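You operate a simulated robot arm through the tools that you are given. There is no shell and no other tool.

You are at the controls of a simulated robot arm. One attempt, no reset.

## Task
Put the purple polish from the shaker back in its slot and run the pink one twice on medium.
Fine: leave it clamped in the shaker.

The check looks at the end state, three seconds after you hand in, the way a careful person would. Anything else that was tipped, shoved, dropped, spilled or broken makes it a failure.

## Robot
A 6-joint arm with a three-finger gripper, fixed in place. Base frame: the origin is at the foot of the arm, x ahead of it, y to its left, z up; the work surface is at about z = 0.75. Units: m, rad, N and s.
Its first joint turns from -2.897 to 2.897 rad. Payload 4.89 kg.
Tool frame: the origin (TCP) lies between the finger pads and is the grasp point; the fingertips stand 0.03 m ahead of it; z points along the fingers, y is the line along which they close. The gripper opens to 0.164 m. The gripper's body begins 0.125 m behind the TCP.
Orientation is told as [roll, pitch, yaw] about the base's x, y, z axes, in that order, counted from this pose: with the fingers straight down and closing along the base's y, the tool's x points along the base's -x, its y along +y and its z along -z.

## Interface
- The arm moves only by the tool arm_command. Its argument "series" is a list of rows, each a list of 7 numbers: the shift along the tool's x, y, z in m, then the turn, a rotation vector about the tool's x, y, z in rad, then the closure, from 0 (fully open) to 1 (shut). In form: [[tx, ty, tz, wx, wy, wz, hand], ...]. A call has 1 to 20 rows; each row shifts and turns the commanded pose from where the row before left it, along the tool's axes as they then stand. Each row takes 0.2 s and may step no farther than 0.05 m and 0.15 rad from the row before; otherwise, or with a gripper value out of range, the whole call is refused. Where a pose cannot be reached the arm comes as near as it can. A force on the tool above 40 N (or 10 N above the force at the start of the call, whichever is more), or a blocked arm, ends the call early, and 0.2 s more pass. Each finger travels about 0.108 m/s and halts on what it meets, pressing with about 34 N; the grip force reading is that of the motor and also rises with nothing between the fingers. The clock runs only during rows and for 0.2 s after the last one: add rows that do not move to give the fingers time. The reply holds the time, the measured pose of the TCP, the force on the tool along the base axes, the opening and the grip force, in the units named above and with some noise, with the torque about the TCP (base axes, N m) and any sound that the robot's microphone picked up.
- Cameras (640 x 400 px; columns grow to the right, rows downward): "scene" is fixed at [0.0413, 0.6415, 1.3858]; the picture's right is [-0.01, -1.00, 0.00], its down [-0.54, 0.01, -0.84] and it looks along [0.84, -0.01, -0.54] (base axes); focal length 332 px, centre (320, 200). "wrist" rides on the gripper at [0.076, -0.002, -0.152] in the tool frame; the picture's right is [0.02, 1.00, 0.00], its down [-0.88, 0.02, -0.47] and it looks along [-0.47, 0.01, 0.88] (tool axes); focal length 247 px, centre (320, 200). There is no depth. A picture from a camera that has moved, and an enlarged one, comes with that camera's place and axes in the base frame and with its lens. The place of the scene camera against the robot may be out by one fixed shift of up to 0.025 m in any direction.
- camera(camera): a new picture of that camera. It takes no simulated time.
- slide_trunk(by): slides the trunk up (or, below 0, down) by that many m; the arm rides with it, the base frame stays. It gives what a move gives, with no picture.
- inspect(camera, box): a new picture of the part [left, top, right, bottom] of that camera's present view, enlarged. It takes no simulated time.
- hand_in(): hands the job in; it is judged then, once.

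Places have to be worked out from the pictures, the camera data and where the tool is seen. Open the gripper and draw the arm clear of the work before you hand the job in, unless the task says otherwise.

The tools are called after "Request:" as name(argument=value, ...) on one line, values as JSON. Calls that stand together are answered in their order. arm_command: Moves the arm, as the interface text tells. Its arguments: {"type":"object","properties":{"series":{"type":"array","items":{"type":"array","items":{"type":"number"}}}},"required":["series"]} The other tools are called the same way: slide_trunk (by) slides the trunk up or down; camera (camera) takes a picture; inspect (camera, box) takes an enlarged picture of a part of a camera's view; hand_in () hands the job in.

At the start:

```text
time_s: 0.0
ee_pos: [0.4384, 0.5654, 1.1579]
tool_rot: [0.0, 0.0, -0.001]
ft_force: [0.1, -0.8, 0.4]
moment: [-0.02, -0.02, -0.02]
grip_width: 0.1642
grasp_force: 0.1
trunk travel left (down, up): [-0.175, 0.215]
```

scene: 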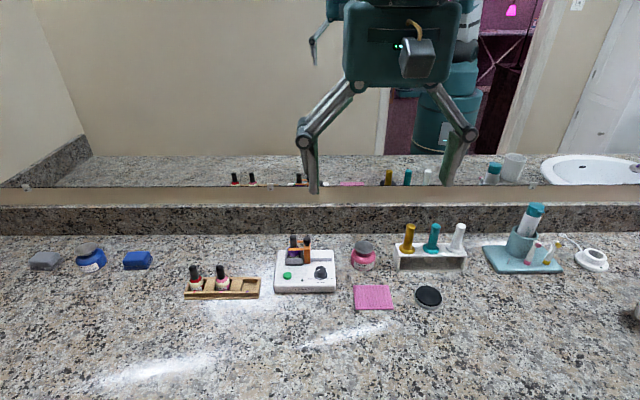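
wrist: 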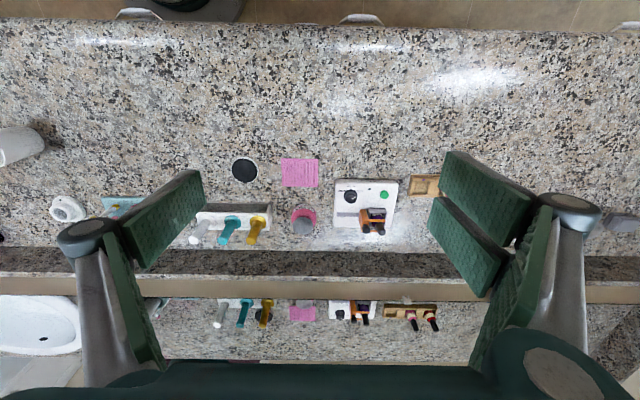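

I'll begin with enlarged views of the shaker and the polish rack to see what's there.

Request:
inspect(camera="scene", box=[260, 220, 350, 300])

Request:
inspect(camera="scene", box=[170, 240, 280, 310])

Request:
inspect(camera="wrist", box=[310, 160, 450, 250])

```text
5.00 times, centred on (305, 260) of scene
camera zoom: at [0.0413, 0.6415, 1.3858], right [-0.01, -1.0, 0.0], down [-0.54, 0.01, -0.84], along [0.84, -0.01, -0.54], focal length 1662 px, centre (395, -100)
```

zoom: 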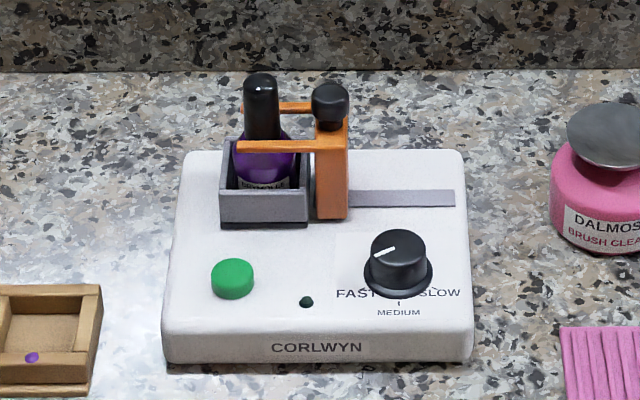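

```text
5.71 times, centred on (225, 275) of scene
camera zoom: at [0.0413, 0.6415, 1.3858], right [-0.01, -1.0, 0.0], down [-0.54, 0.01, -0.84], along [0.84, -0.01, -0.54], focal length 1900 px, centre (863, -229)
```

zoom: 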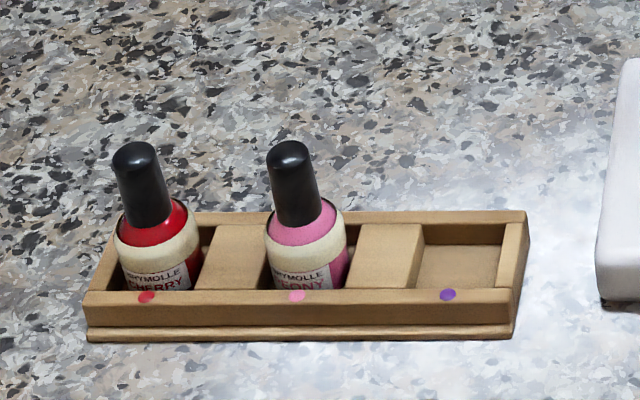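

```text
4.44 times, centred on (380, 205) of wrist
camera zoom: at [0.3634, 0.564, 1.3106], right [-0.02, 1.0, 0.0], down [0.88, 0.02, 0.47], along [0.47, 0.01, -0.88], focal length 1098 px, centre (53, 178)
```

zoom: 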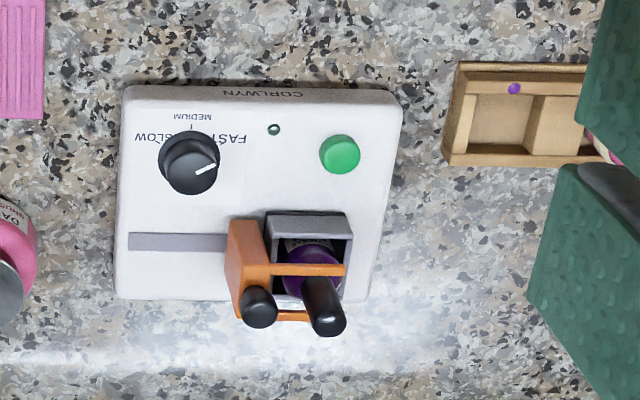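

The purple polish stands in the grey cup, held by an orange fork clamp that seems to slide along the rail. The dial isn't on MEDIUM. The rack's purple slot (right) is empty, and pink (PEONY) is in the middle. I'll move the wrist camera in closer, staying well above everything.

Request:
arm_command(series=[[-0.02, 0.017, 0.0276, 0, 0, 0, 0], [-0.02, 0.017, 0.0276, 0, 0, 0, 0], [-0.02, 0.017, 0.0276, 0, 0, 0, 0], [-0.02, 0.017, 0.0276, 0, 0, 0, 0], [-0.02, 0.017, 0.0276, 0, 0, 0, 0]])

Request:
camera(camera="wrist")

Request:
camera(camera="scene")

```text
time_s: 1.2
ee_pos: [0.5385, 0.6499, 1.0199]
tool_rot: [-0.001, -0.001, -0.001]
ft_force: [-0.7, -1.1, 1.1]
moment: [0.21, -0.15, 0.0]
grip_width: 0.1639
grasp_force: 0.1
trunk travel left (down, up): [-0.175, 0.215]
```

```text
taken
camera wrist: at [0.4629, 0.6483, 1.1732], right [-0.02, 1.0, 0.0], down [0.88, 0.02, 0.47], along [0.47, 0.01, -0.88], focal length 247 px, centre (320, 200)
```

wrist: 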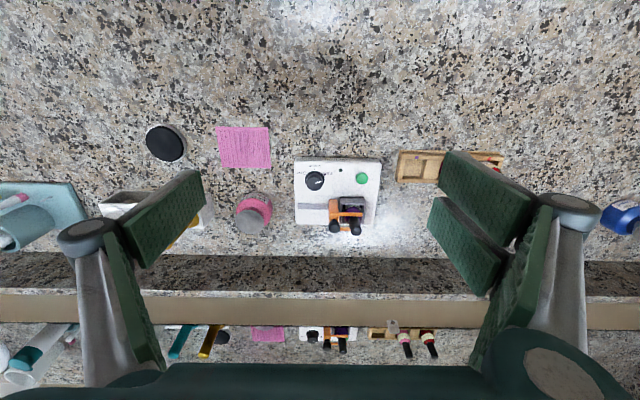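

```text
taken
```

scene: 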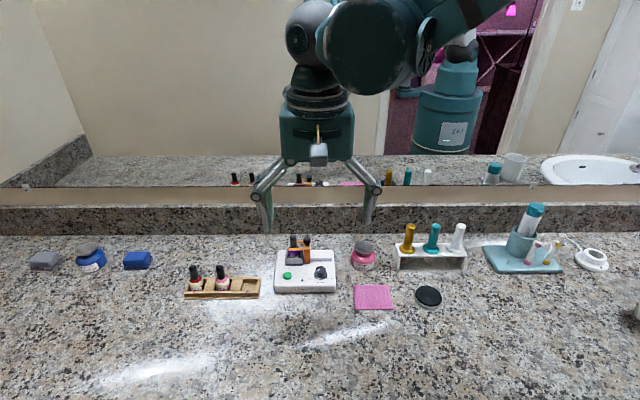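

Now I'll enlarge the wrist view of the shaker and the rack from this closer spot.

Request:
inspect(camera="wrist", box=[285, 140, 395, 245])

Request:
inspect(camera="wrist", box=[300, 190, 390, 245])

Request:
inspect(camera="wrist", box=[390, 135, 520, 215])

```text
3.81 times, centred on (340, 192) of wrist
camera zoom: at [0.4629, 0.6483, 1.1732], right [-0.02, 1.0, 0.0], down [0.88, 0.02, 0.47], along [0.47, 0.01, -0.88], focal length 941 px, centre (244, 229)
```

zoom: 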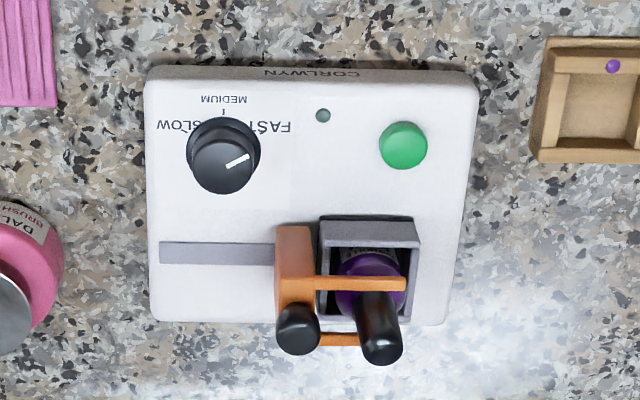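

```text
7.11 times, centred on (345, 218) of wrist
camera zoom: at [0.4629, 0.6483, 1.1732], right [-0.02, 1.0, 0.0], down [0.88, 0.02, 0.47], along [0.47, 0.01, -0.88], focal length 1756 px, centre (142, 76)
```

zoom: 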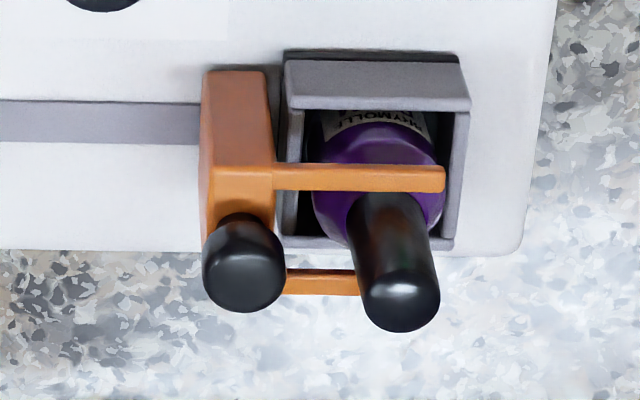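

```text
4.92 times, centred on (455, 175) of wrist
camera zoom: at [0.4629, 0.6483, 1.1732], right [-0.02, 1.0, 0.0], down [0.88, 0.02, 0.47], along [0.47, 0.01, -0.88], focal length 1216 px, centre (-345, 323)
```

zoom: 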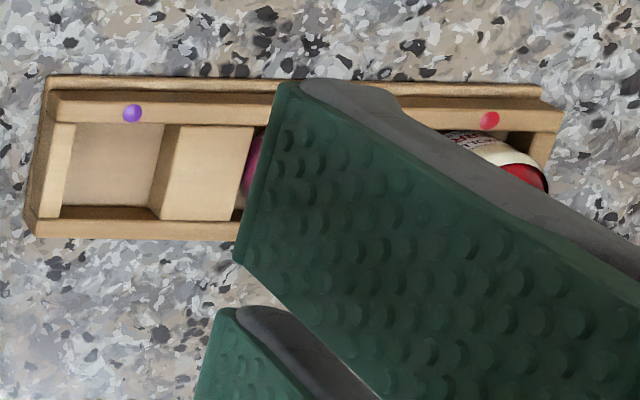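

From two wrist views I put the purple cap top at about (0.696, 0.713, 0.840), the purple slot near (0.615, 0.816) and pink near (0.615, 0.88). All of these are at the edge of reach or past it, so I'll test the reach at a safe height above the pink polish.

Request:
arm_command(series=[[-0.01275, 0.0382, 0.0033, 0, 0, 0, 0], [-0.01275, 0.0382, 0.0033, 0, 0, 0, 0], [-0.01275, 0.0382, 0.0033, 0, 0, 0, 0], [-0.01275, 0.0382, 0.0033, 0, 0, 0, 0], [-0.01275, 0.0382, 0.0033, 0, 0, 0, 0], [-0.01275, 0.0382, 0.0033, 0, 0, 0, 0]])

Request:
camera(camera="wrist")

Request:
camera(camera="scene")

```text
time_s: 2.6
ee_pos: [0.6164, 0.8808, 0.9993]
tool_rot: [0.0, 0.001, -0.001]
ft_force: [-0.9, -1.7, 1.3]
moment: [0.2, -0.04, 0.02]
grip_width: 0.1639
grasp_force: 0.0
trunk travel left (down, up): [-0.175, 0.215]
```

```text
taken
camera wrist: at [0.5416, 0.879, 1.1523], right [-0.02, 1.0, 0.0], down [0.88, 0.02, 0.47], along [0.47, 0.01, -0.88], focal length 247 px, centre (320, 200)
```

wrist: 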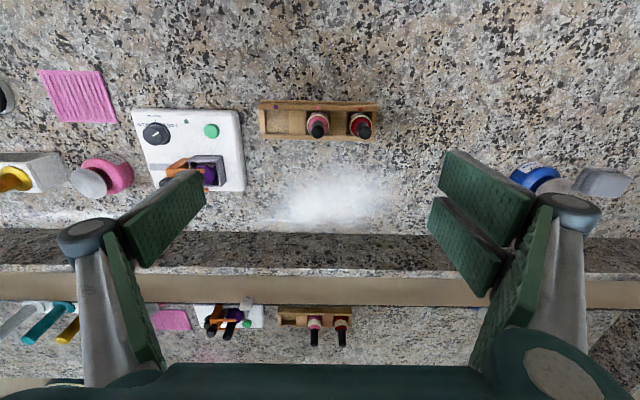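

```text
taken
```

scene: 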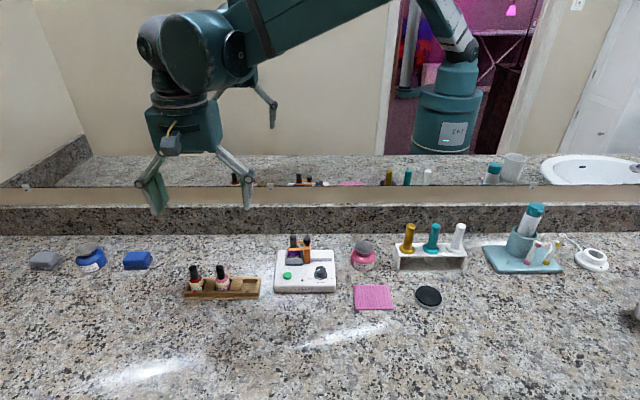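

The arm reaches there at z = 1.0 with no shortfall. Enlarging this view to place the rack and bottles precisely.

Request:
inspect(camera="wrist", box=[250, 85, 390, 155])

Request:
inspect(camera="wrist", box=[125, 100, 255, 200])

```text
4.57 times, centred on (320, 120) of wrist
camera zoom: at [0.5416, 0.879, 1.1523], right [-0.02, 1.0, 0.0], down [0.88, 0.02, 0.47], along [0.47, 0.01, -0.88], focal length 1129 px, centre (320, 566)
```

zoom: 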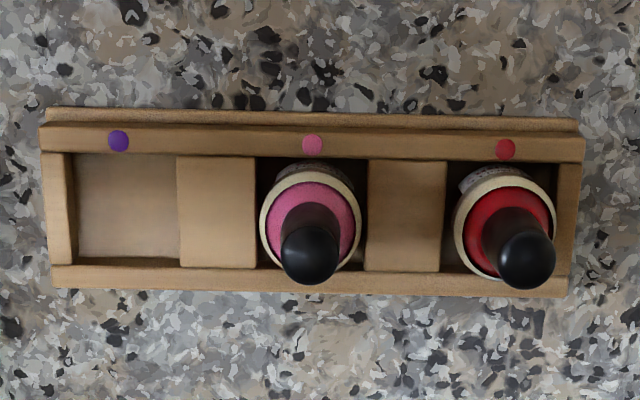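

```text
4.00 times, centred on (190, 150) of wrist
camera zoom: at [0.5416, 0.879, 1.1523], right [-0.02, 1.0, 0.0], down [0.88, 0.02, 0.47], along [0.47, 0.01, -0.88], focal length 988 px, centre (840, 400)
```

zoom: 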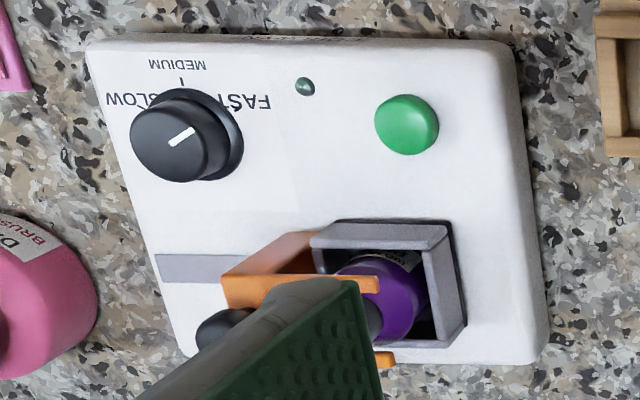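

Triangulated from the wrist views: purple slot centre is about (0.6135, 0.816), pink is about (0.613, 0.877) with its cap top at z≈0.836, and the clamp's knob is about (0.684, 0.676, 0.845). I'll turn the tool to yaw +90° so the fingers close along x, and go above the clamp knob at a safe height.

Request:
arm_command(series=[[0, 0, 0, 0, 0, -0.1428, 0], [0, 0, 0, 0, 0, -0.1428, 0], [0, 0, 0, 0, 0, -0.1428, 0], [0, 0, 0, 0, 0, -0.1428, 0], [0, 0, 0, 0, 0, -0.1428, 0], [0, 0, 0, 0, 0, -0.1428, 0], [0, 0, 0, 0, 0, -0.1428, 0], [0, 0, 0, 0, 0, -0.1428, 0], [0, 0, 0, 0, 0, -0.1428, 0], [0, 0, 0, 0, 0, -0.1428, 0], [0, 0, 0, 0, 0, -0.1428, 0], [0.0341, -0.01127, 0.00667, 0, 0, 0, 0.3], [0.0341, -0.01127, 0.00667, 0, 0, 0, 0.5], [0.0341, -0.01127, 0.00667, 0, 0, 0, 0.6], [0.0341, -0.01127, 0.00667, 0, 0, 0, 0.6], [0.0341, -0.01127, 0.00667, 0, 0, 0, 0.6], [0.0341, -0.01127, 0.00667, 0, 0, 0, 0.6], [0, 0, 0, 0, 0, 0, 0.6]])

Request:
camera(camera="wrist")

Request:
camera(camera="scene")

```text
time_s: 6.4
ee_pos: [0.6823, 0.6732, 0.959]
tool_rot: [-0.001, 0.0, 1.571]
ft_force: [0.1, -0.1, 0.0]
moment: [0.0, -0.02, -0.01]
grip_width: 0.0658
grasp_force: 0.0
trunk travel left (down, up): [-0.175, 0.215]
```

```text
taken
camera wrist: at [0.684, 0.5979, 1.1131], right [-1.0, -0.02, 0.0], down [-0.02, 0.88, 0.47], along [-0.01, 0.47, -0.88], focal length 247 px, centre (320, 200)
```

wrist: 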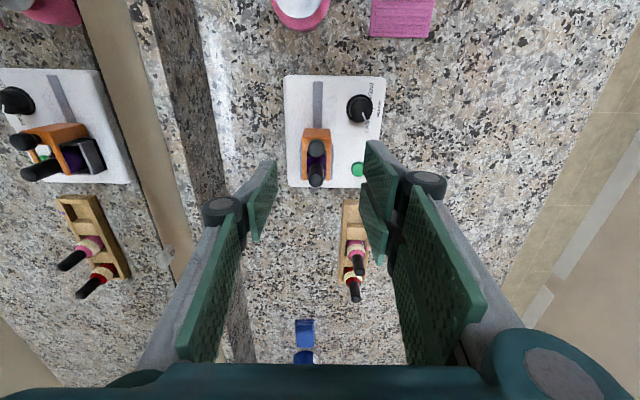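

```text
taken
```

scene: 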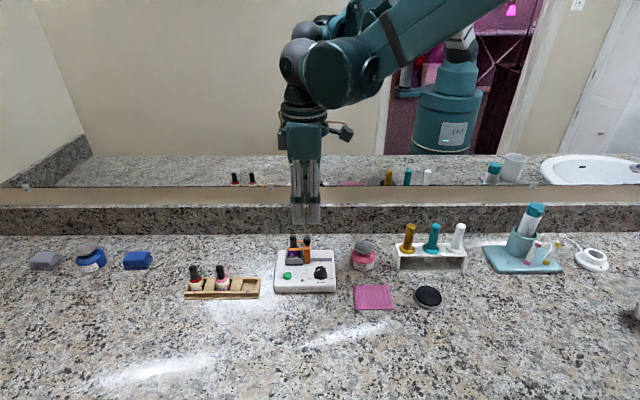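

The opening follows 0.164·(1−closure). I'll take an enlarged view of the clamp from this side before lowering.

Request:
inspect(camera="wrist", box=[280, 70, 390, 195])

Request:
inspect(camera="wrist", box=[290, 120, 350, 195])

Request:
inspect(camera="wrist", box=[0, 65, 135, 195])

```text
3.20 times, centred on (335, 132) of wrist
camera zoom: at [0.684, 0.5979, 1.1131], right [-1.0, -0.02, 0.0], down [-0.02, 0.88, 0.47], along [-0.01, 0.47, -0.88], focal length 790 px, centre (272, 416)
```

zoom: 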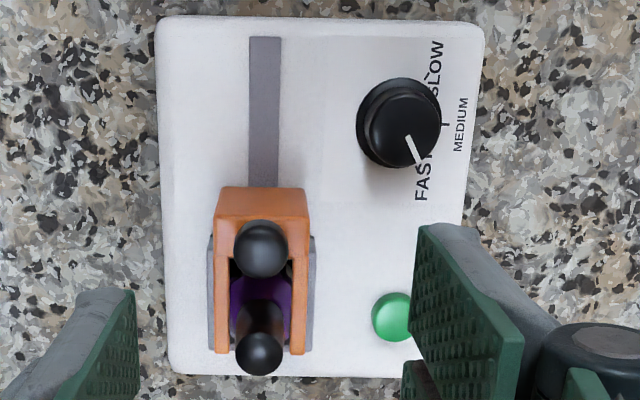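

```text
5.33 times, centred on (320, 158) of wrist
camera zoom: at [0.684, 0.5979, 1.1131], right [-1.0, -0.02, 0.0], down [-0.02, 0.88, 0.47], along [-0.01, 0.47, -0.88], focal length 1317 px, centre (320, 427)
```

zoom: 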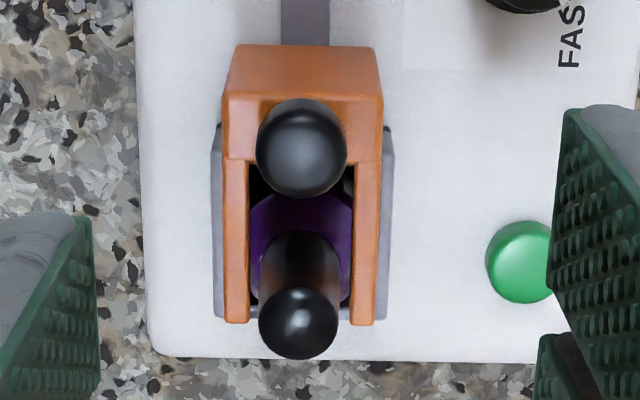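

```text
3.08 times, centred on (68, 130) of wrist
camera zoom: at [0.684, 0.5979, 1.1131], right [-1.0, -0.02, 0.0], down [-0.02, 0.88, 0.47], along [-0.01, 0.47, -0.88], focal length 760 px, centre (1097, 415)
```

zoom: 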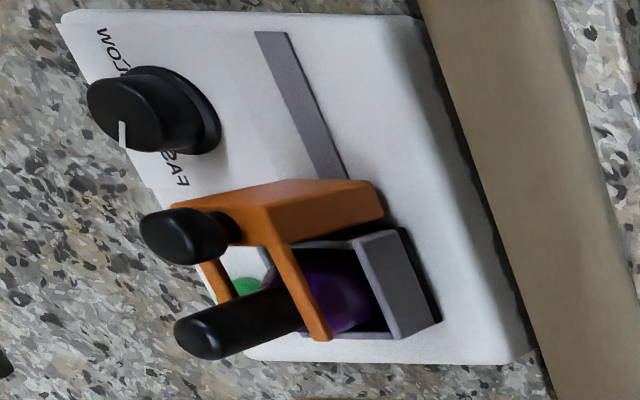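

The clamp's fork straddles the cap. Using well-separated views, the purple cap top comes out at (0.687, 0.711, 0.853) and the clamp knob at (0.686, 0.676, 0.842). From the same viewpoint I'll also locate the rack bottles.

Request:
inspect(camera="wrist", box=[310, 185, 400, 310])

```text
3.20 times, centred on (355, 248) of wrist
camera zoom: at [0.684, 0.5979, 1.1131], right [-1.0, -0.02, 0.0], down [-0.02, 0.88, 0.47], along [-0.01, 0.47, -0.88], focal length 790 px, centre (208, 48)
```

zoom: 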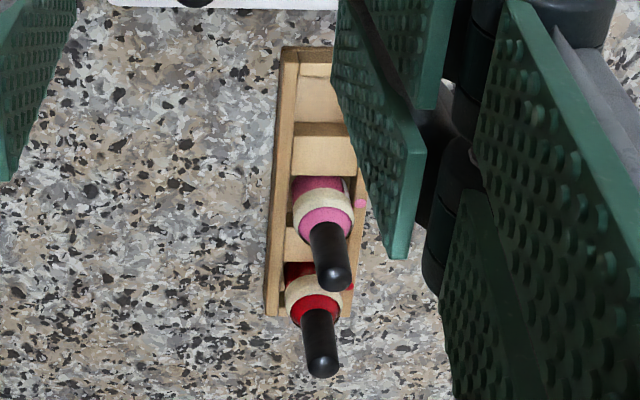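

Pink's cap top comes out at (0.615, 0.878, 0.823). Now I'll lower the half-open gripper around the clamp knob, stopping just above the block.

Request:
arm_command(series=[[-0.0028, -0.0041, 0.02, 0, 0, 0, 0.6], [0, 0, 0.03, 0, 0, 0, 0.65], [0, 0, 0.025, 0, 0, 0, 0.7], [0, 0, 0.012, 0, 0, 0, 0.7], [0, 0, 0, 0, 0, 0, 0.7]])

Request:
camera(camera="wrist")

Request:
inspect(camera="scene", box=[250, 200, 360, 300])

```text
time_s: 7.6
ee_pos: [0.6864, 0.6766, 0.8702]
tool_rot: [-0.001, 0.0, 1.571]
ft_force: [0.3, 0.3, -1.1]
moment: [0.01, 0.01, -0.02]
grip_width: 0.0493
grasp_force: 0.0
trunk travel left (down, up): [-0.175, 0.215]
```

```text
taken
camera wrist: at [0.6884, 0.6008, 1.0242], right [-1.0, -0.02, 0.0], down [-0.02, 0.88, 0.47], along [-0.01, 0.47, -0.88], focal length 247 px, centre (320, 200)
```

wrist: 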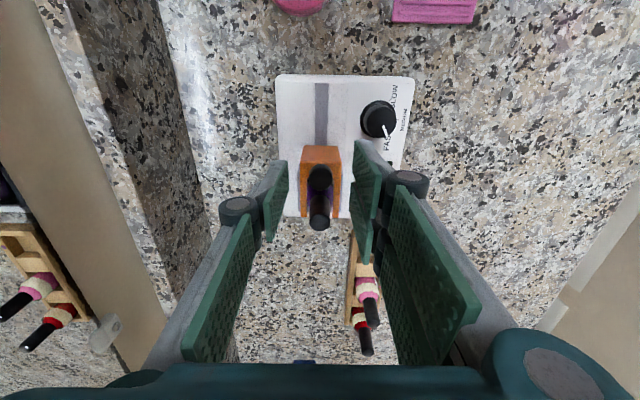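

```text
4.00 times, centred on (305, 250) of scene
camera zoom: at [0.0413, 0.6415, 1.3858], right [-0.01, -1.0, 0.0], down [-0.54, 0.01, -0.84], along [0.84, -0.01, -0.54], focal length 1330 px, centre (380, 0)
```

zoom: 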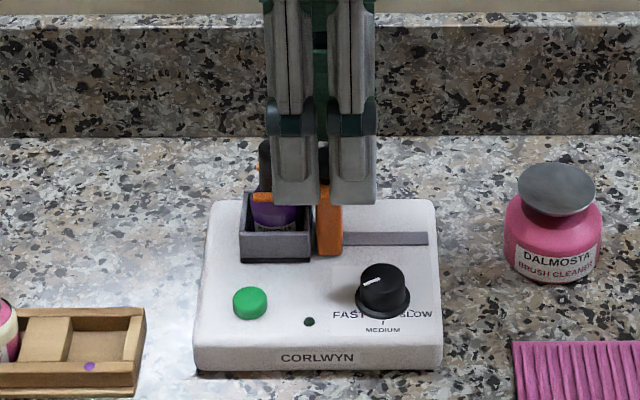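

The fingers look wider than I expected in the scene view, so I'll take a closer look before closing.

Request:
inspect(camera="scene", box=[285, 170, 355, 270])

Request:
inspect(camera="wrist", box=[240, 120, 420, 270])

```text
4.00 times, centred on (320, 220) of scene
camera zoom: at [0.0413, 0.6415, 1.3858], right [-0.01, -1.0, 0.0], down [-0.54, 0.01, -0.84], along [0.84, -0.01, -0.54], focal length 1330 px, centre (320, 120)
```

zoom: 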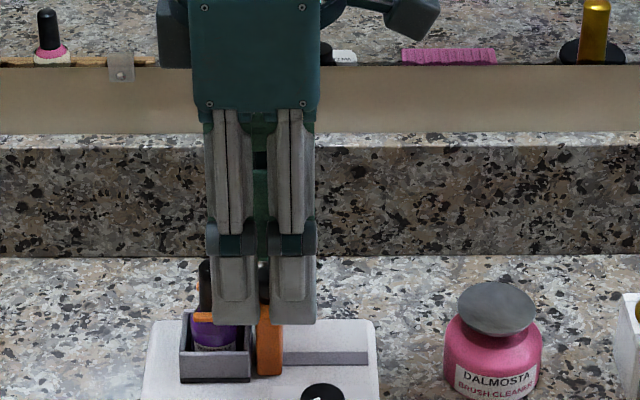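

```text
2.67 times, centred on (330, 195) of wrist
camera zoom: at [0.6884, 0.6008, 1.0242], right [-1.0, -0.02, 0.0], down [-0.02, 0.88, 0.47], along [-0.01, 0.47, -0.88], focal length 659 px, centre (293, 213)
```

zoom: 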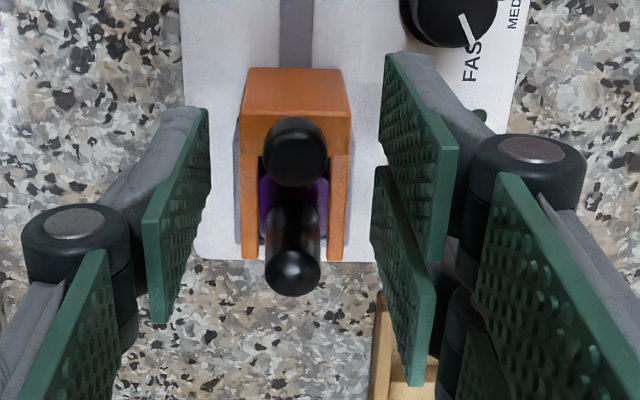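

The gripper shows two fingertips on the tool's +y side and one on the −y side, so one side spans about 0.063 m; I'll allow for that in clearances. Lowering 4 mm more and closing on the clamp knob.

Request:
arm_command(series=[[0, 0, 0.004, 0, 0, 0, 0.7], [0, 0, 0, 0, 0, 0, 0.8], [0, 0, 0, 0, 0, 0, 0.9], [0, 0, 0, 0, 0, 0, 0.95], [0, 0, 0, 0, 0, 0, 0.95]])

Request:
inspect(camera="wrist", box=[240, 120, 420, 270])

```text
time_s: 8.8
ee_pos: [0.6848, 0.6771, 0.8674]
tool_rot: [-0.001, 0.001, 1.573]
ft_force: [-23.6, -5.5, -9.6]
moment: [-0.03, 0.67, -0.17]
grip_width: 0.0173
grasp_force: 45.4
trunk travel left (down, up): [-0.175, 0.215]
```

```text
2.67 times, centred on (330, 195) of wrist
camera zoom: at [0.6881, 0.601, 1.0207], right [-1.0, -0.02, 0.0], down [-0.02, 0.88, 0.47], along [-0.01, 0.47, -0.88], focal length 659 px, centre (293, 213)
```

zoom: 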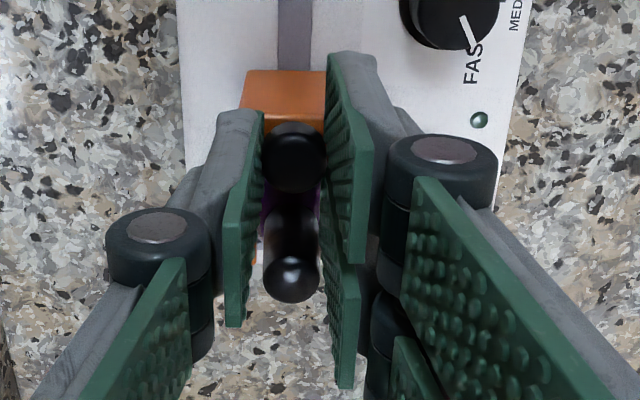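

The knob is held (width 17 mm), with a side load of about −24 N in x because the knob sits a few mm to −x of the tool centre. I'll relieve that, then pull the clamp gently toward −y.

Request:
arm_command(series=[[0, 0.0025, 0, 0, 0, 0, 0.95], [0, 0, -0.001, 0, 0, 0, 0.95], [0.005, 0, 0, 0, 0, 0, 0.95], [0.005, 0, 0, 0, 0, 0, 0.95], [0, 0, 0, 0, 0, 0, 0.95]])

Request:
inspect(camera="scene", box=[260, 210, 360, 290])

```text
time_s: 10.0
ee_pos: [0.6849, 0.6681, 0.8666]
tool_rot: [0.0, 0.001, 1.571]
ft_force: [-15.0, 0.5, -30.4]
moment: [0.84, 0.3, -0.16]
grip_width: 0.0172
grasp_force: 45.3
trunk travel left (down, up): [-0.175, 0.215]
```

```text
5.00 times, centred on (310, 250) of scene
camera zoom: at [0.0413, 0.6415, 1.3858], right [-0.01, -1.0, 0.0], down [-0.54, 0.01, -0.84], along [0.84, -0.01, -0.54], focal length 1662 px, centre (370, -50)
```

zoom: 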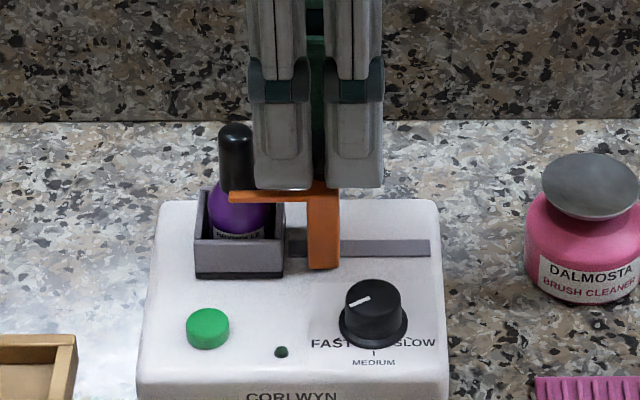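

The clamp slides freely with almost no force in y. I'll take out the small vertical and x preload, then continue pulling the clamp toward −y.

Request:
arm_command(series=[[0, 0.001, 0.0012, 0, 0, 0, 0.95], [0.005, 0, 0, 0, 0, 0, 0.95], [0.005, 0, 0, 0, 0, 0, 0.95], [0.005, 0, 0, 0, 0, 0, 0.95], [0.005, 0, 0, 0, 0, 0, 0.95]])

```text
time_s: 11.2
ee_pos: [0.6851, 0.6483, 0.8673]
tool_rot: [0.0, 0.001, 1.568]
ft_force: [12.6, 0.9, -18.2]
moment: [0.15, -0.34, -0.07]
grip_width: 0.0174
grasp_force: 45.4
trunk travel left (down, up): [-0.175, 0.215]
```

It's at y=0.648 and still moving freely. I'll continue with tiny corrections.

Request:
arm_command(series=[[0.003, -0.0004, 0.0008, 0, 0, 0, 0.95], [0.005, 0, 0, 0, 0, 0, 0.95], [0.004, 0, 0, 0, 0, 0, 0.95], [0, 0, 0, 0, 0, 0, 0.95]])

Request:
inspect(camera="scene", box=[260, 210, 360, 290])

Request:
camera(camera="wrist")

```text
time_s: 12.4
ee_pos: [0.6845, 0.6361, 0.868]
tool_rot: [-0.002, -0.002, 1.571]
ft_force: [6.5, 5.6, -4.2]
moment: [-0.03, -0.22, -0.03]
grip_width: 0.0172
grasp_force: 45.3
trunk travel left (down, up): [-0.175, 0.215]
stopped in row 4: the force on the tool passed its limit at 41 N (the readings are from after the stop); the commanded pose is now the measured one
```

```text
5.00 times, centred on (310, 250) of scene
camera zoom: at [0.0413, 0.6415, 1.3858], right [-0.01, -1.0, 0.0], down [-0.54, 0.01, -0.84], along [0.84, -0.01, -0.54], focal length 1662 px, centre (370, -50)
```

zoom: 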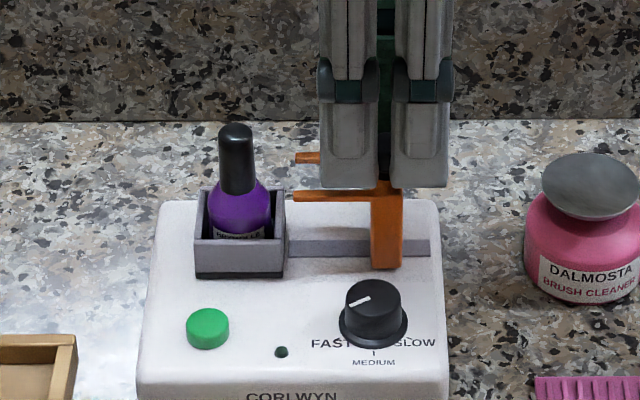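

```text
taken
camera wrist: at [0.6874, 0.5606, 1.0207], right [-1.0, -0.02, 0.0], down [-0.02, 0.88, 0.47], along [-0.01, 0.47, -0.88], focal length 247 px, centre (320, 200)
```

wrist: 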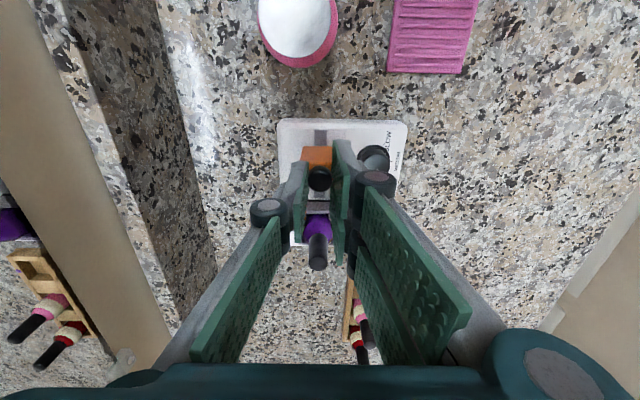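

The clamp hit its end stop after about 40 mm of travel, and the fork is well clear of the bottle. I'll release the knob, rise, and move above the purple cap.

Request:
arm_command(series=[[0, 0, 0, 0, 0, 0, 0.85], [0, 0, 0, 0, 0, 0, 0.7], [0, 0, 0, 0, 0, 0, 0.6], [0, 0, -0.03, 0, 0, 0, 0.6], [0, 0, -0.035, 0, 0, 0, 0.6], [-0.0375, 0, 0, 0, 0, 0, 0.6], [-0.0375, 0, 0, 0, 0, 0, 0.6], [0, 0, 0, 0, 0, 0, 0.6]])

Request:
camera(camera="wrist")

Request:
inspect(camera="wrist", box=[270, 80, 380, 220])

Request:
inspect(camera="scene", box=[260, 210, 360, 290])

```text
time_s: 14.2
ee_pos: [0.6845, 0.7101, 0.9331]
tool_rot: [-0.002, -0.001, 1.571]
ft_force: [-0.1, 0.8, -0.4]
moment: [-0.07, 0.0, 0.01]
grip_width: 0.0656
grasp_force: 0.0
trunk travel left (down, up): [-0.175, 0.215]
```

```text
taken
camera wrist: at [0.6872, 0.6343, 1.0861], right [-1.0, -0.02, 0.0], down [-0.02, 0.88, 0.47], along [-0.01, 0.47, -0.88], focal length 247 px, centre (320, 200)
```

wrist: 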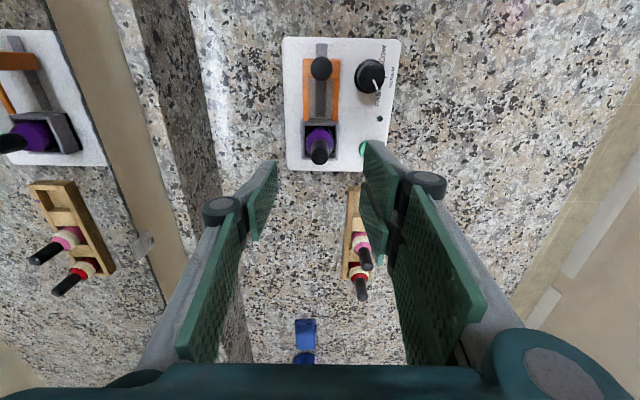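

```text
2.86 times, centred on (325, 150) of wrist
camera zoom: at [0.6872, 0.6343, 1.0861], right [-1.0, -0.02, 0.0], down [-0.02, 0.88, 0.47], along [-0.01, 0.47, -0.88], focal length 706 px, centre (306, 343)
```

zoom: 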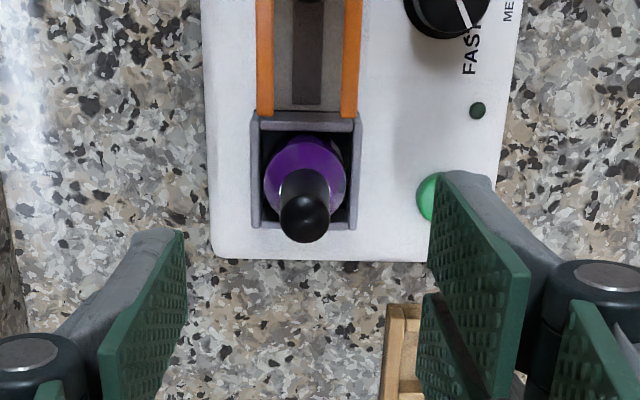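

```text
5.00 times, centred on (310, 250) of scene
camera zoom: at [0.0413, 0.6415, 1.3858], right [-0.01, -1.0, 0.0], down [-0.54, 0.01, -0.84], along [0.84, -0.01, -0.54], focal length 1662 px, centre (370, -50)
```

zoom: 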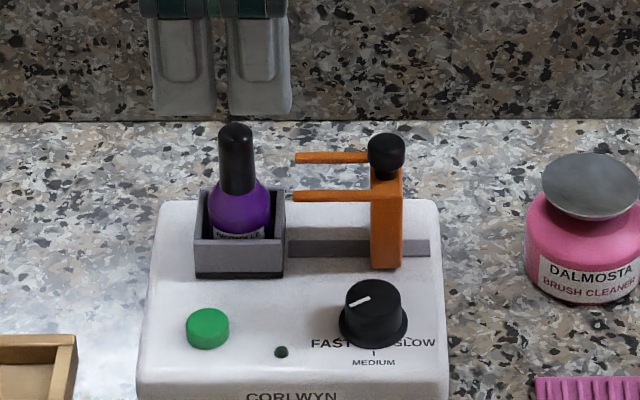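

The clamp stays open and the cap reads (0.686, 0.710), right under the tool. Lowering so the tips reach about z=0.837, then closing on the cap.

Request:
arm_command(series=[[0, 0, 0.022, 0, 0, 0, 0.65], [0, 0, 0.022, 0, 0, 0, 0.7], [0, 0, 0.022, 0, 0, 0, 0.7], [0, 0, 0, 0, 0, 0, 0.75], [0, 0, 0, 0, 0, 0, 0.82], [0, 0, 0, 0, 0, 0, 0.88], [0, 0, 0, 0, 0, 0, 0.95], [0, 0, 0, 0, 0, 0, 0.95]])

Request:
inspect(camera="scene", box=[260, 210, 360, 290])

Request:
inspect(camera="wrist", box=[240, 120, 420, 270])

```text
time_s: 16.0
ee_pos: [0.686, 0.7125, 0.8674]
tool_rot: [-0.002, -0.001, 1.571]
ft_force: [-0.5, 0.0, -0.4]
moment: [0.01, 0.03, 0.0]
grip_width: 0.0158
grasp_force: 33.7
trunk travel left (down, up): [-0.175, 0.215]
```

```text
5.00 times, centred on (310, 250) of scene
camera zoom: at [0.0413, 0.6415, 1.3858], right [-0.01, -1.0, 0.0], down [-0.54, 0.01, -0.84], along [0.84, -0.01, -0.54], focal length 1662 px, centre (370, -50)
```

zoom: 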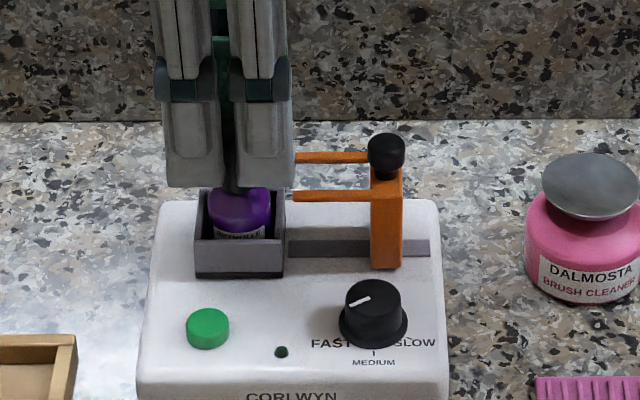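

```text
2.67 times, centred on (330, 195) of wrist
camera zoom: at [0.6882, 0.6352, 1.0206], right [-1.0, -0.02, 0.0], down [-0.02, 0.88, 0.47], along [-0.01, 0.47, -0.88], focal length 659 px, centre (293, 213)
```

zoom: 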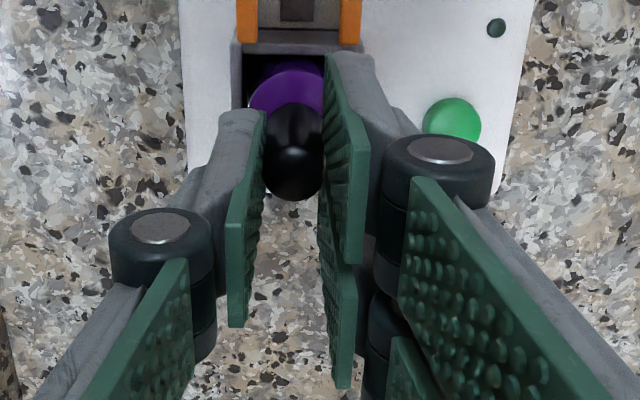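

The cap is gripped (15.8 mm) with the forces near zero. Lifting straight up out of the cup.

Request:
arm_command(series=[[0, 0, -0.01, 0, 0, 0, 0.95], [0, 0, -0.01, 0, 0, 0, 0.95], [0, 0, -0.015, 0, 0, 0, 0.95], [0, 0, -0.02, 0, 0, 0, 0.95], [0, 0, -0.025, 0, 0, 0, 0.95], [0, 0, 0, 0, 0, 0, 0.95]])

Request:
inspect(camera="scene", box=[250, 170, 350, 290])

Request:
camera(camera="wrist")

```text
time_s: 17.4
ee_pos: [0.6832, 0.7127, 0.9483]
tool_rot: [-0.003, -0.001, 1.571]
ft_force: [0.0, 0.0, -0.2]
moment: [0.04, -0.04, 0.03]
grip_width: 0.0159
grasp_force: 34.4
trunk travel left (down, up): [-0.175, 0.215]
```

```text
3.33 times, centred on (300, 230) of scene
camera zoom: at [0.0413, 0.6415, 1.3858], right [-0.01, -1.0, 0.0], down [-0.54, 0.01, -0.84], along [0.84, -0.01, -0.54], focal length 1108 px, centre (387, 100)
```

zoom: 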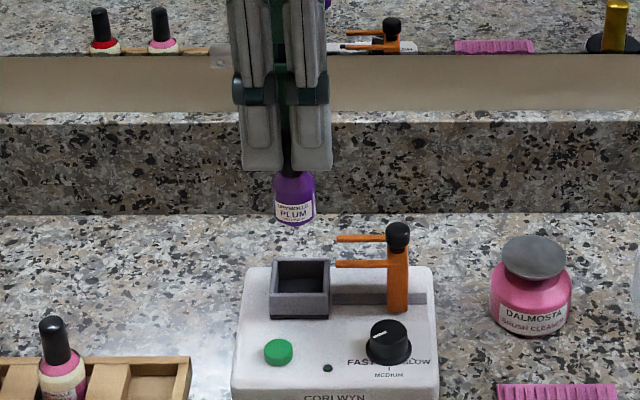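

```text
taken
camera wrist: at [0.686, 0.6358, 1.1012], right [-1.0, -0.02, 0.0], down [-0.02, 0.88, 0.47], along [-0.01, 0.47, -0.88], focal length 247 px, centre (320, 200)
```

wrist: 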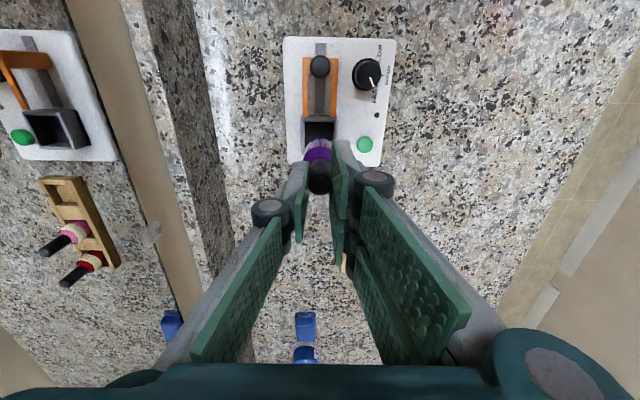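

The purple (PLUM) bottle hangs straight and clear of the cup. Moving it at this height to above its slot near (0.6135, 0.816).

Request:
arm_command(series=[[-0.0258, 0.0174, 0, 0, 0, 0, 0.95], [-0.0258, 0.0174, 0, 0, 0, 0, 0.95], [-0.0258, 0.0174, 0, 0, 0, 0, 0.95], [-0.0258, 0.0174, 0, 0, 0, 0, 0.95], [0, 0, 0, 0, 0, 0, 0.95], [0, 0, 0, 0, 0, 0, 0.95]])

Request:
camera(camera="wrist")

Request:
inspect(camera="wrist", box=[260, 110, 400, 260])

Request:
inspect(camera="scene", box=[180, 190, 300, 310])

```text
time_s: 18.8
ee_pos: [0.6131, 0.817, 0.9471]
tool_rot: [-0.001, -0.002, 1.57]
ft_force: [-0.3, -0.4, -1.2]
moment: [-0.03, 0.0, 0.03]
grip_width: 0.0157
grasp_force: 33.5
trunk travel left (down, up): [-0.175, 0.215]
```

```text
taken
camera wrist: at [0.616, 0.739, 1.0995], right [-1.0, -0.02, 0.0], down [-0.02, 0.88, 0.47], along [-0.01, 0.47, -0.88], focal length 247 px, centre (320, 200)
```

wrist: 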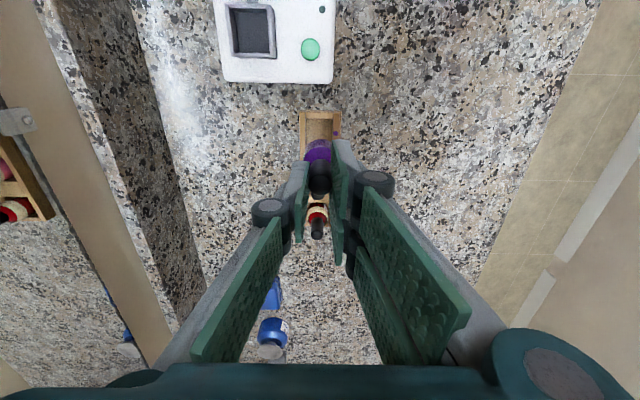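

```text
2.67 times, centred on (330, 185) of wrist
camera zoom: at [0.616, 0.739, 1.0995], right [-1.0, -0.02, 0.0], down [-0.02, 0.88, 0.47], along [-0.01, 0.47, -0.88], focal length 659 px, centre (293, 240)
```

zoom: 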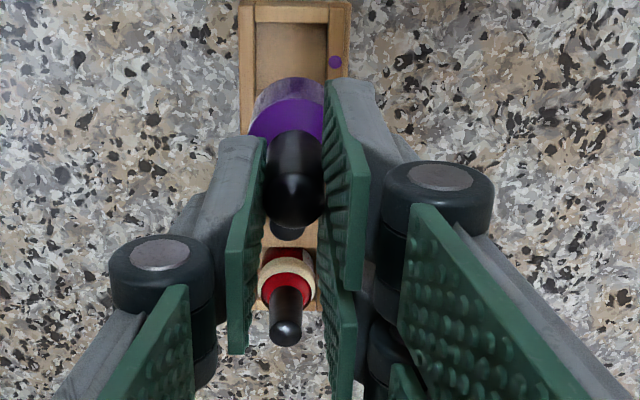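

```text
3.33 times, centred on (240, 250) of scene
camera zoom: at [0.0413, 0.6415, 1.3858], right [-0.01, -1.0, 0.0], down [-0.54, 0.01, -0.84], along [0.84, -0.01, -0.54], focal length 1108 px, centre (587, 33)
```

zoom: 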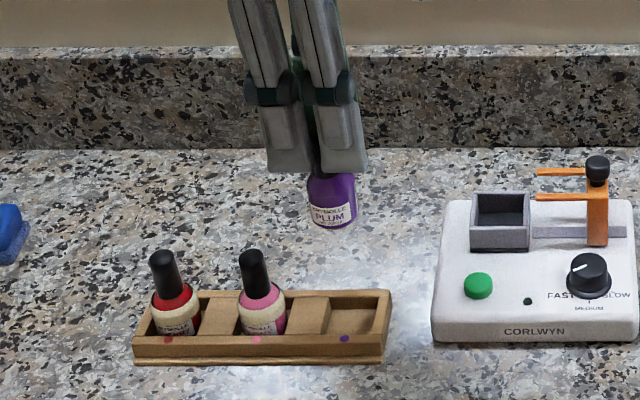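

In the same wrist view, the bottle axis reads x≈0.614–0.616 and y≈0.814, against a slot centre of about (0.6155, 0.815), so it's well aligned. I'll lower in steps until the bottle's base is just above the rim and check again.

Request:
arm_command(series=[[0, 0, 0.02, 0, 0, 0, 0.95], [0, 0, 0.02, 0, 0, 0, 0.95], [0, 0, 0.02, 0, 0, 0, 0.95], [0, 0, 0.015, 0, 0, 0, 0.95], [0, 0, 0.005, 0, 0, 0, 0.95], [0, 0, 0, 0, 0, 0, 0.95]])

Request:
inspect(camera="wrist", box=[260, 110, 400, 260])

Request:
inspect(camera="scene", box=[210, 230, 290, 310])

```text
time_s: 20.2
ee_pos: [0.6147, 0.815, 0.8679]
tool_rot: [-0.001, -0.003, 1.571]
ft_force: [0.0, 1.1, -0.7]
moment: [-0.08, 0.02, 0.02]
grip_width: 0.0157
grasp_force: 33.8
trunk travel left (down, up): [-0.175, 0.215]
```

```text
2.67 times, centred on (330, 185) of wrist
camera zoom: at [0.6175, 0.7387, 1.0201], right [-1.0, -0.02, 0.0], down [-0.02, 0.88, 0.47], along [-0.01, 0.47, -0.88], focal length 659 px, centre (293, 240)
```

zoom: 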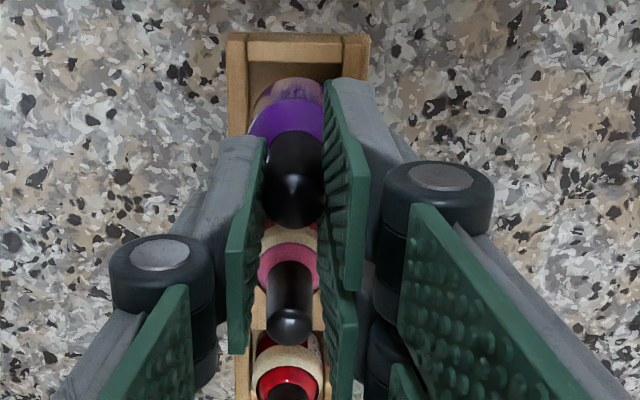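

```text
5.00 times, centred on (250, 270) of scene
camera zoom: at [0.0413, 0.6415, 1.3858], right [-0.01, -1.0, 0.0], down [-0.54, 0.01, -0.84], along [0.84, -0.01, -0.54], focal length 1662 px, centre (670, -150)
```

zoom: 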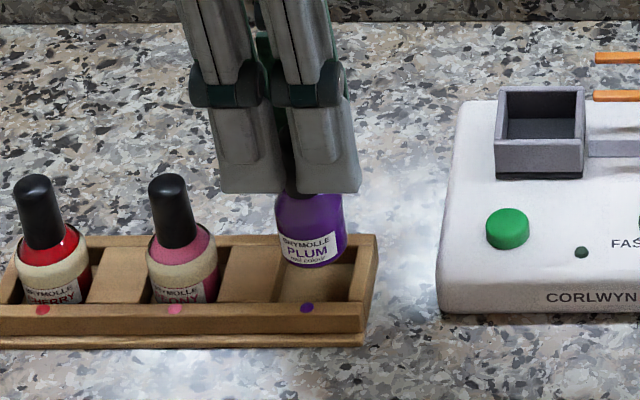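

The bottle is about 1–1.5 mm toward −y of the slot's centre and well centred in x. I'll correct by +1.5 mm in y and lower it into the slot, stopping a little above the expected floor.

Request:
arm_command(series=[[-0.0015, 0, 0, 0, 0, 0, 0.95], [0, 0, 0.006, 0, 0, 0, 0.95], [0, 0, 0.006, 0, 0, 0, 0.95], [0, 0, 0.005, 0, 0, 0, 0.95], [0, 0, 0.004, 0, 0, 0, 0.95], [0, 0, 0.003, 0, 0, 0, 0.95], [0, 0, 0, 0, 0, 0, 0.95]])

Request:
inspect(camera="wrist", box=[260, 110, 400, 260])

Request:
inspect(camera="scene", box=[210, 230, 290, 310])

```text
time_s: 21.8
ee_pos: [0.6154, 0.8157, 0.8424]
tool_rot: [-0.001, -0.001, 1.57]
ft_force: [-0.2, -0.7, -0.6]
moment: [0.0, 0.06, -0.03]
grip_width: 0.0158
grasp_force: 34.0
trunk travel left (down, up): [-0.175, 0.215]
```

```text
2.67 times, centred on (330, 185) of wrist
camera zoom: at [0.6174, 0.7397, 0.9963], right [-1.0, -0.02, 0.0], down [-0.02, 0.88, 0.47], along [-0.01, 0.47, -0.88], focal length 659 px, centre (293, 240)
```

zoom: 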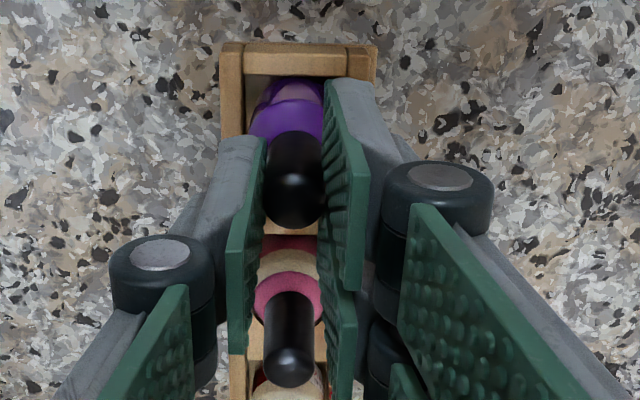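

```text
5.00 times, centred on (250, 270) of scene
camera zoom: at [0.0413, 0.6415, 1.3858], right [-0.01, -1.0, 0.0], down [-0.54, 0.01, -0.84], along [0.84, -0.01, -0.54], focal length 1662 px, centre (670, -150)
```

zoom: 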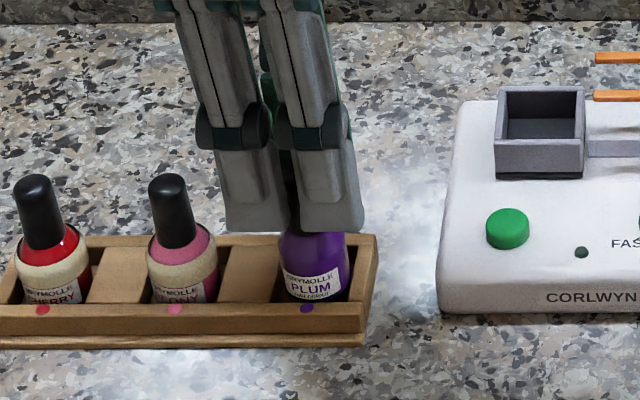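

It's inside the slot with no contact force. I'll lower in 1.5 mm steps to feel for the floor.

Request:
arm_command(series=[[0, 0, 0.0015, 0, 0, 0, 0.95], [0, 0, 0.0015, 0, 0, 0, 0.95], [0, 0, 0, 0, 0, 0, 0.95]])

Request:
arm_command(series=[[0, 0, 0.001, 0, 0, 0, 0.95], [0, 0, 0, 0, 0, 0, 0.95]])

Request:
inspect(camera="scene", box=[210, 230, 290, 310])

```text
time_s: 22.6
ee_pos: [0.6145, 0.8163, 0.8403]
tool_rot: [-0.001, -0.001, 1.571]
ft_force: [0.3, -0.6, -0.9]
moment: [-0.01, -0.03, -0.04]
grip_width: 0.0158
grasp_force: 33.4
trunk travel left (down, up): [-0.175, 0.215]
```

```text
time_s: 23.2
ee_pos: [0.6149, 0.8166, 0.8401]
tool_rot: [-0.003, -0.002, 1.572]
ft_force: [0.4, 1.4, -1.1]
moment: [0.03, 0.04, 0.02]
grip_width: 0.016
grasp_force: 34.2
trunk travel left (down, up): [-0.175, 0.215]
```

```text
5.00 times, centred on (250, 270) of scene
camera zoom: at [0.0413, 0.6415, 1.3858], right [-0.01, -1.0, 0.0], down [-0.54, 0.01, -0.84], along [0.84, -0.01, -0.54], focal length 1662 px, centre (670, -150)
```

zoom: 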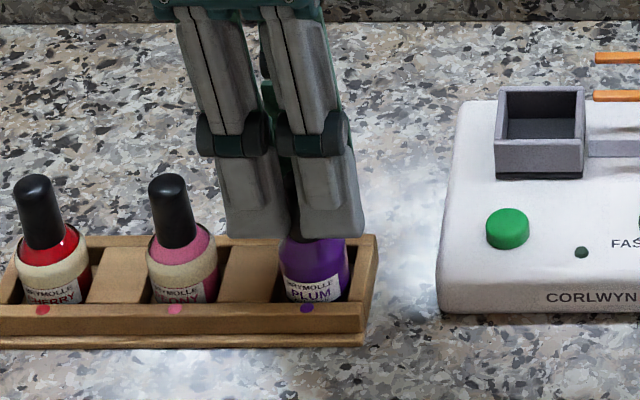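

The label is still about 2–3 mm higher than the pink one's. Lowering further in 1 mm steps while watching the force.

Request:
arm_command(series=[[0, 0, 0.001, 0, 0, 0, 0.95], [0, 0, 0.001, 0, 0, 0, 0.95], [0, 0, 0, 0, 0, 0, 0.95]])

Request:
arm_command(series=[[0, 0, 0.001, 0, 0, 0, 0.95], [0, 0, 0, 0, 0, 0, 0.95]])

Request:
inspect(camera="scene", box=[210, 230, 290, 310])

```text
time_s: 24.0
ee_pos: [0.6151, 0.8171, 0.8374]
tool_rot: [-0.001, -0.001, 1.57]
ft_force: [0.3, 0.1, -0.6]
moment: [0.04, 0.02, 0.04]
grip_width: 0.0156
grasp_force: 33.9
trunk travel left (down, up): [-0.175, 0.215]
```

```text
time_s: 24.6
ee_pos: [0.6144, 0.8173, 0.8367]
tool_rot: [-0.003, -0.002, 1.571]
ft_force: [-0.2, -0.4, -0.9]
moment: [0.0, -0.02, -0.03]
grip_width: 0.0157
grasp_force: 33.8
trunk travel left (down, up): [-0.175, 0.215]
```

```text
5.00 times, centred on (250, 270) of scene
camera zoom: at [0.0413, 0.6415, 1.3858], right [-0.01, -1.0, 0.0], down [-0.54, 0.01, -0.84], along [0.84, -0.01, -0.54], focal length 1662 px, centre (670, -150)
```

zoom: 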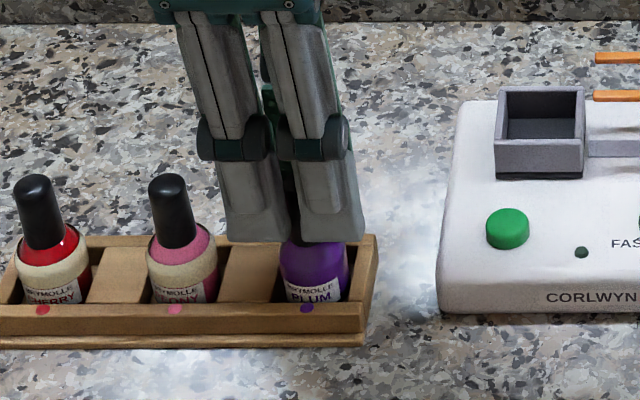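

The label now nearly matches the pink one's level. A couple more fine steps to feel the floor.

Request:
arm_command(series=[[0, 0, 0.001, 0, 0, 0, 0.95], [0, 0, 0, 0, 0, 0, 0.95]])

Request:
arm_command(series=[[0, 0, 0.001, 0, 0, 0, 0.95], [0, 0, 0, 0, 0, 0, 0.95]])

```text
time_s: 25.2
ee_pos: [0.6153, 0.8162, 0.835]
tool_rot: [-0.002, -0.003, 1.57]
ft_force: [0.1, -0.4, -1.5]
moment: [0.0, -0.01, -0.02]
grip_width: 0.0161
grasp_force: 34.3
trunk travel left (down, up): [-0.175, 0.215]
```

```text
time_s: 25.8
ee_pos: [0.6149, 0.8161, 0.8344]
tool_rot: [-0.001, -0.002, 1.57]
ft_force: [-0.5, 0.6, 10.9]
moment: [0.05, -0.02, -0.02]
grip_width: 0.0155
grasp_force: 34.1
trunk travel left (down, up): [-0.175, 0.215]
```

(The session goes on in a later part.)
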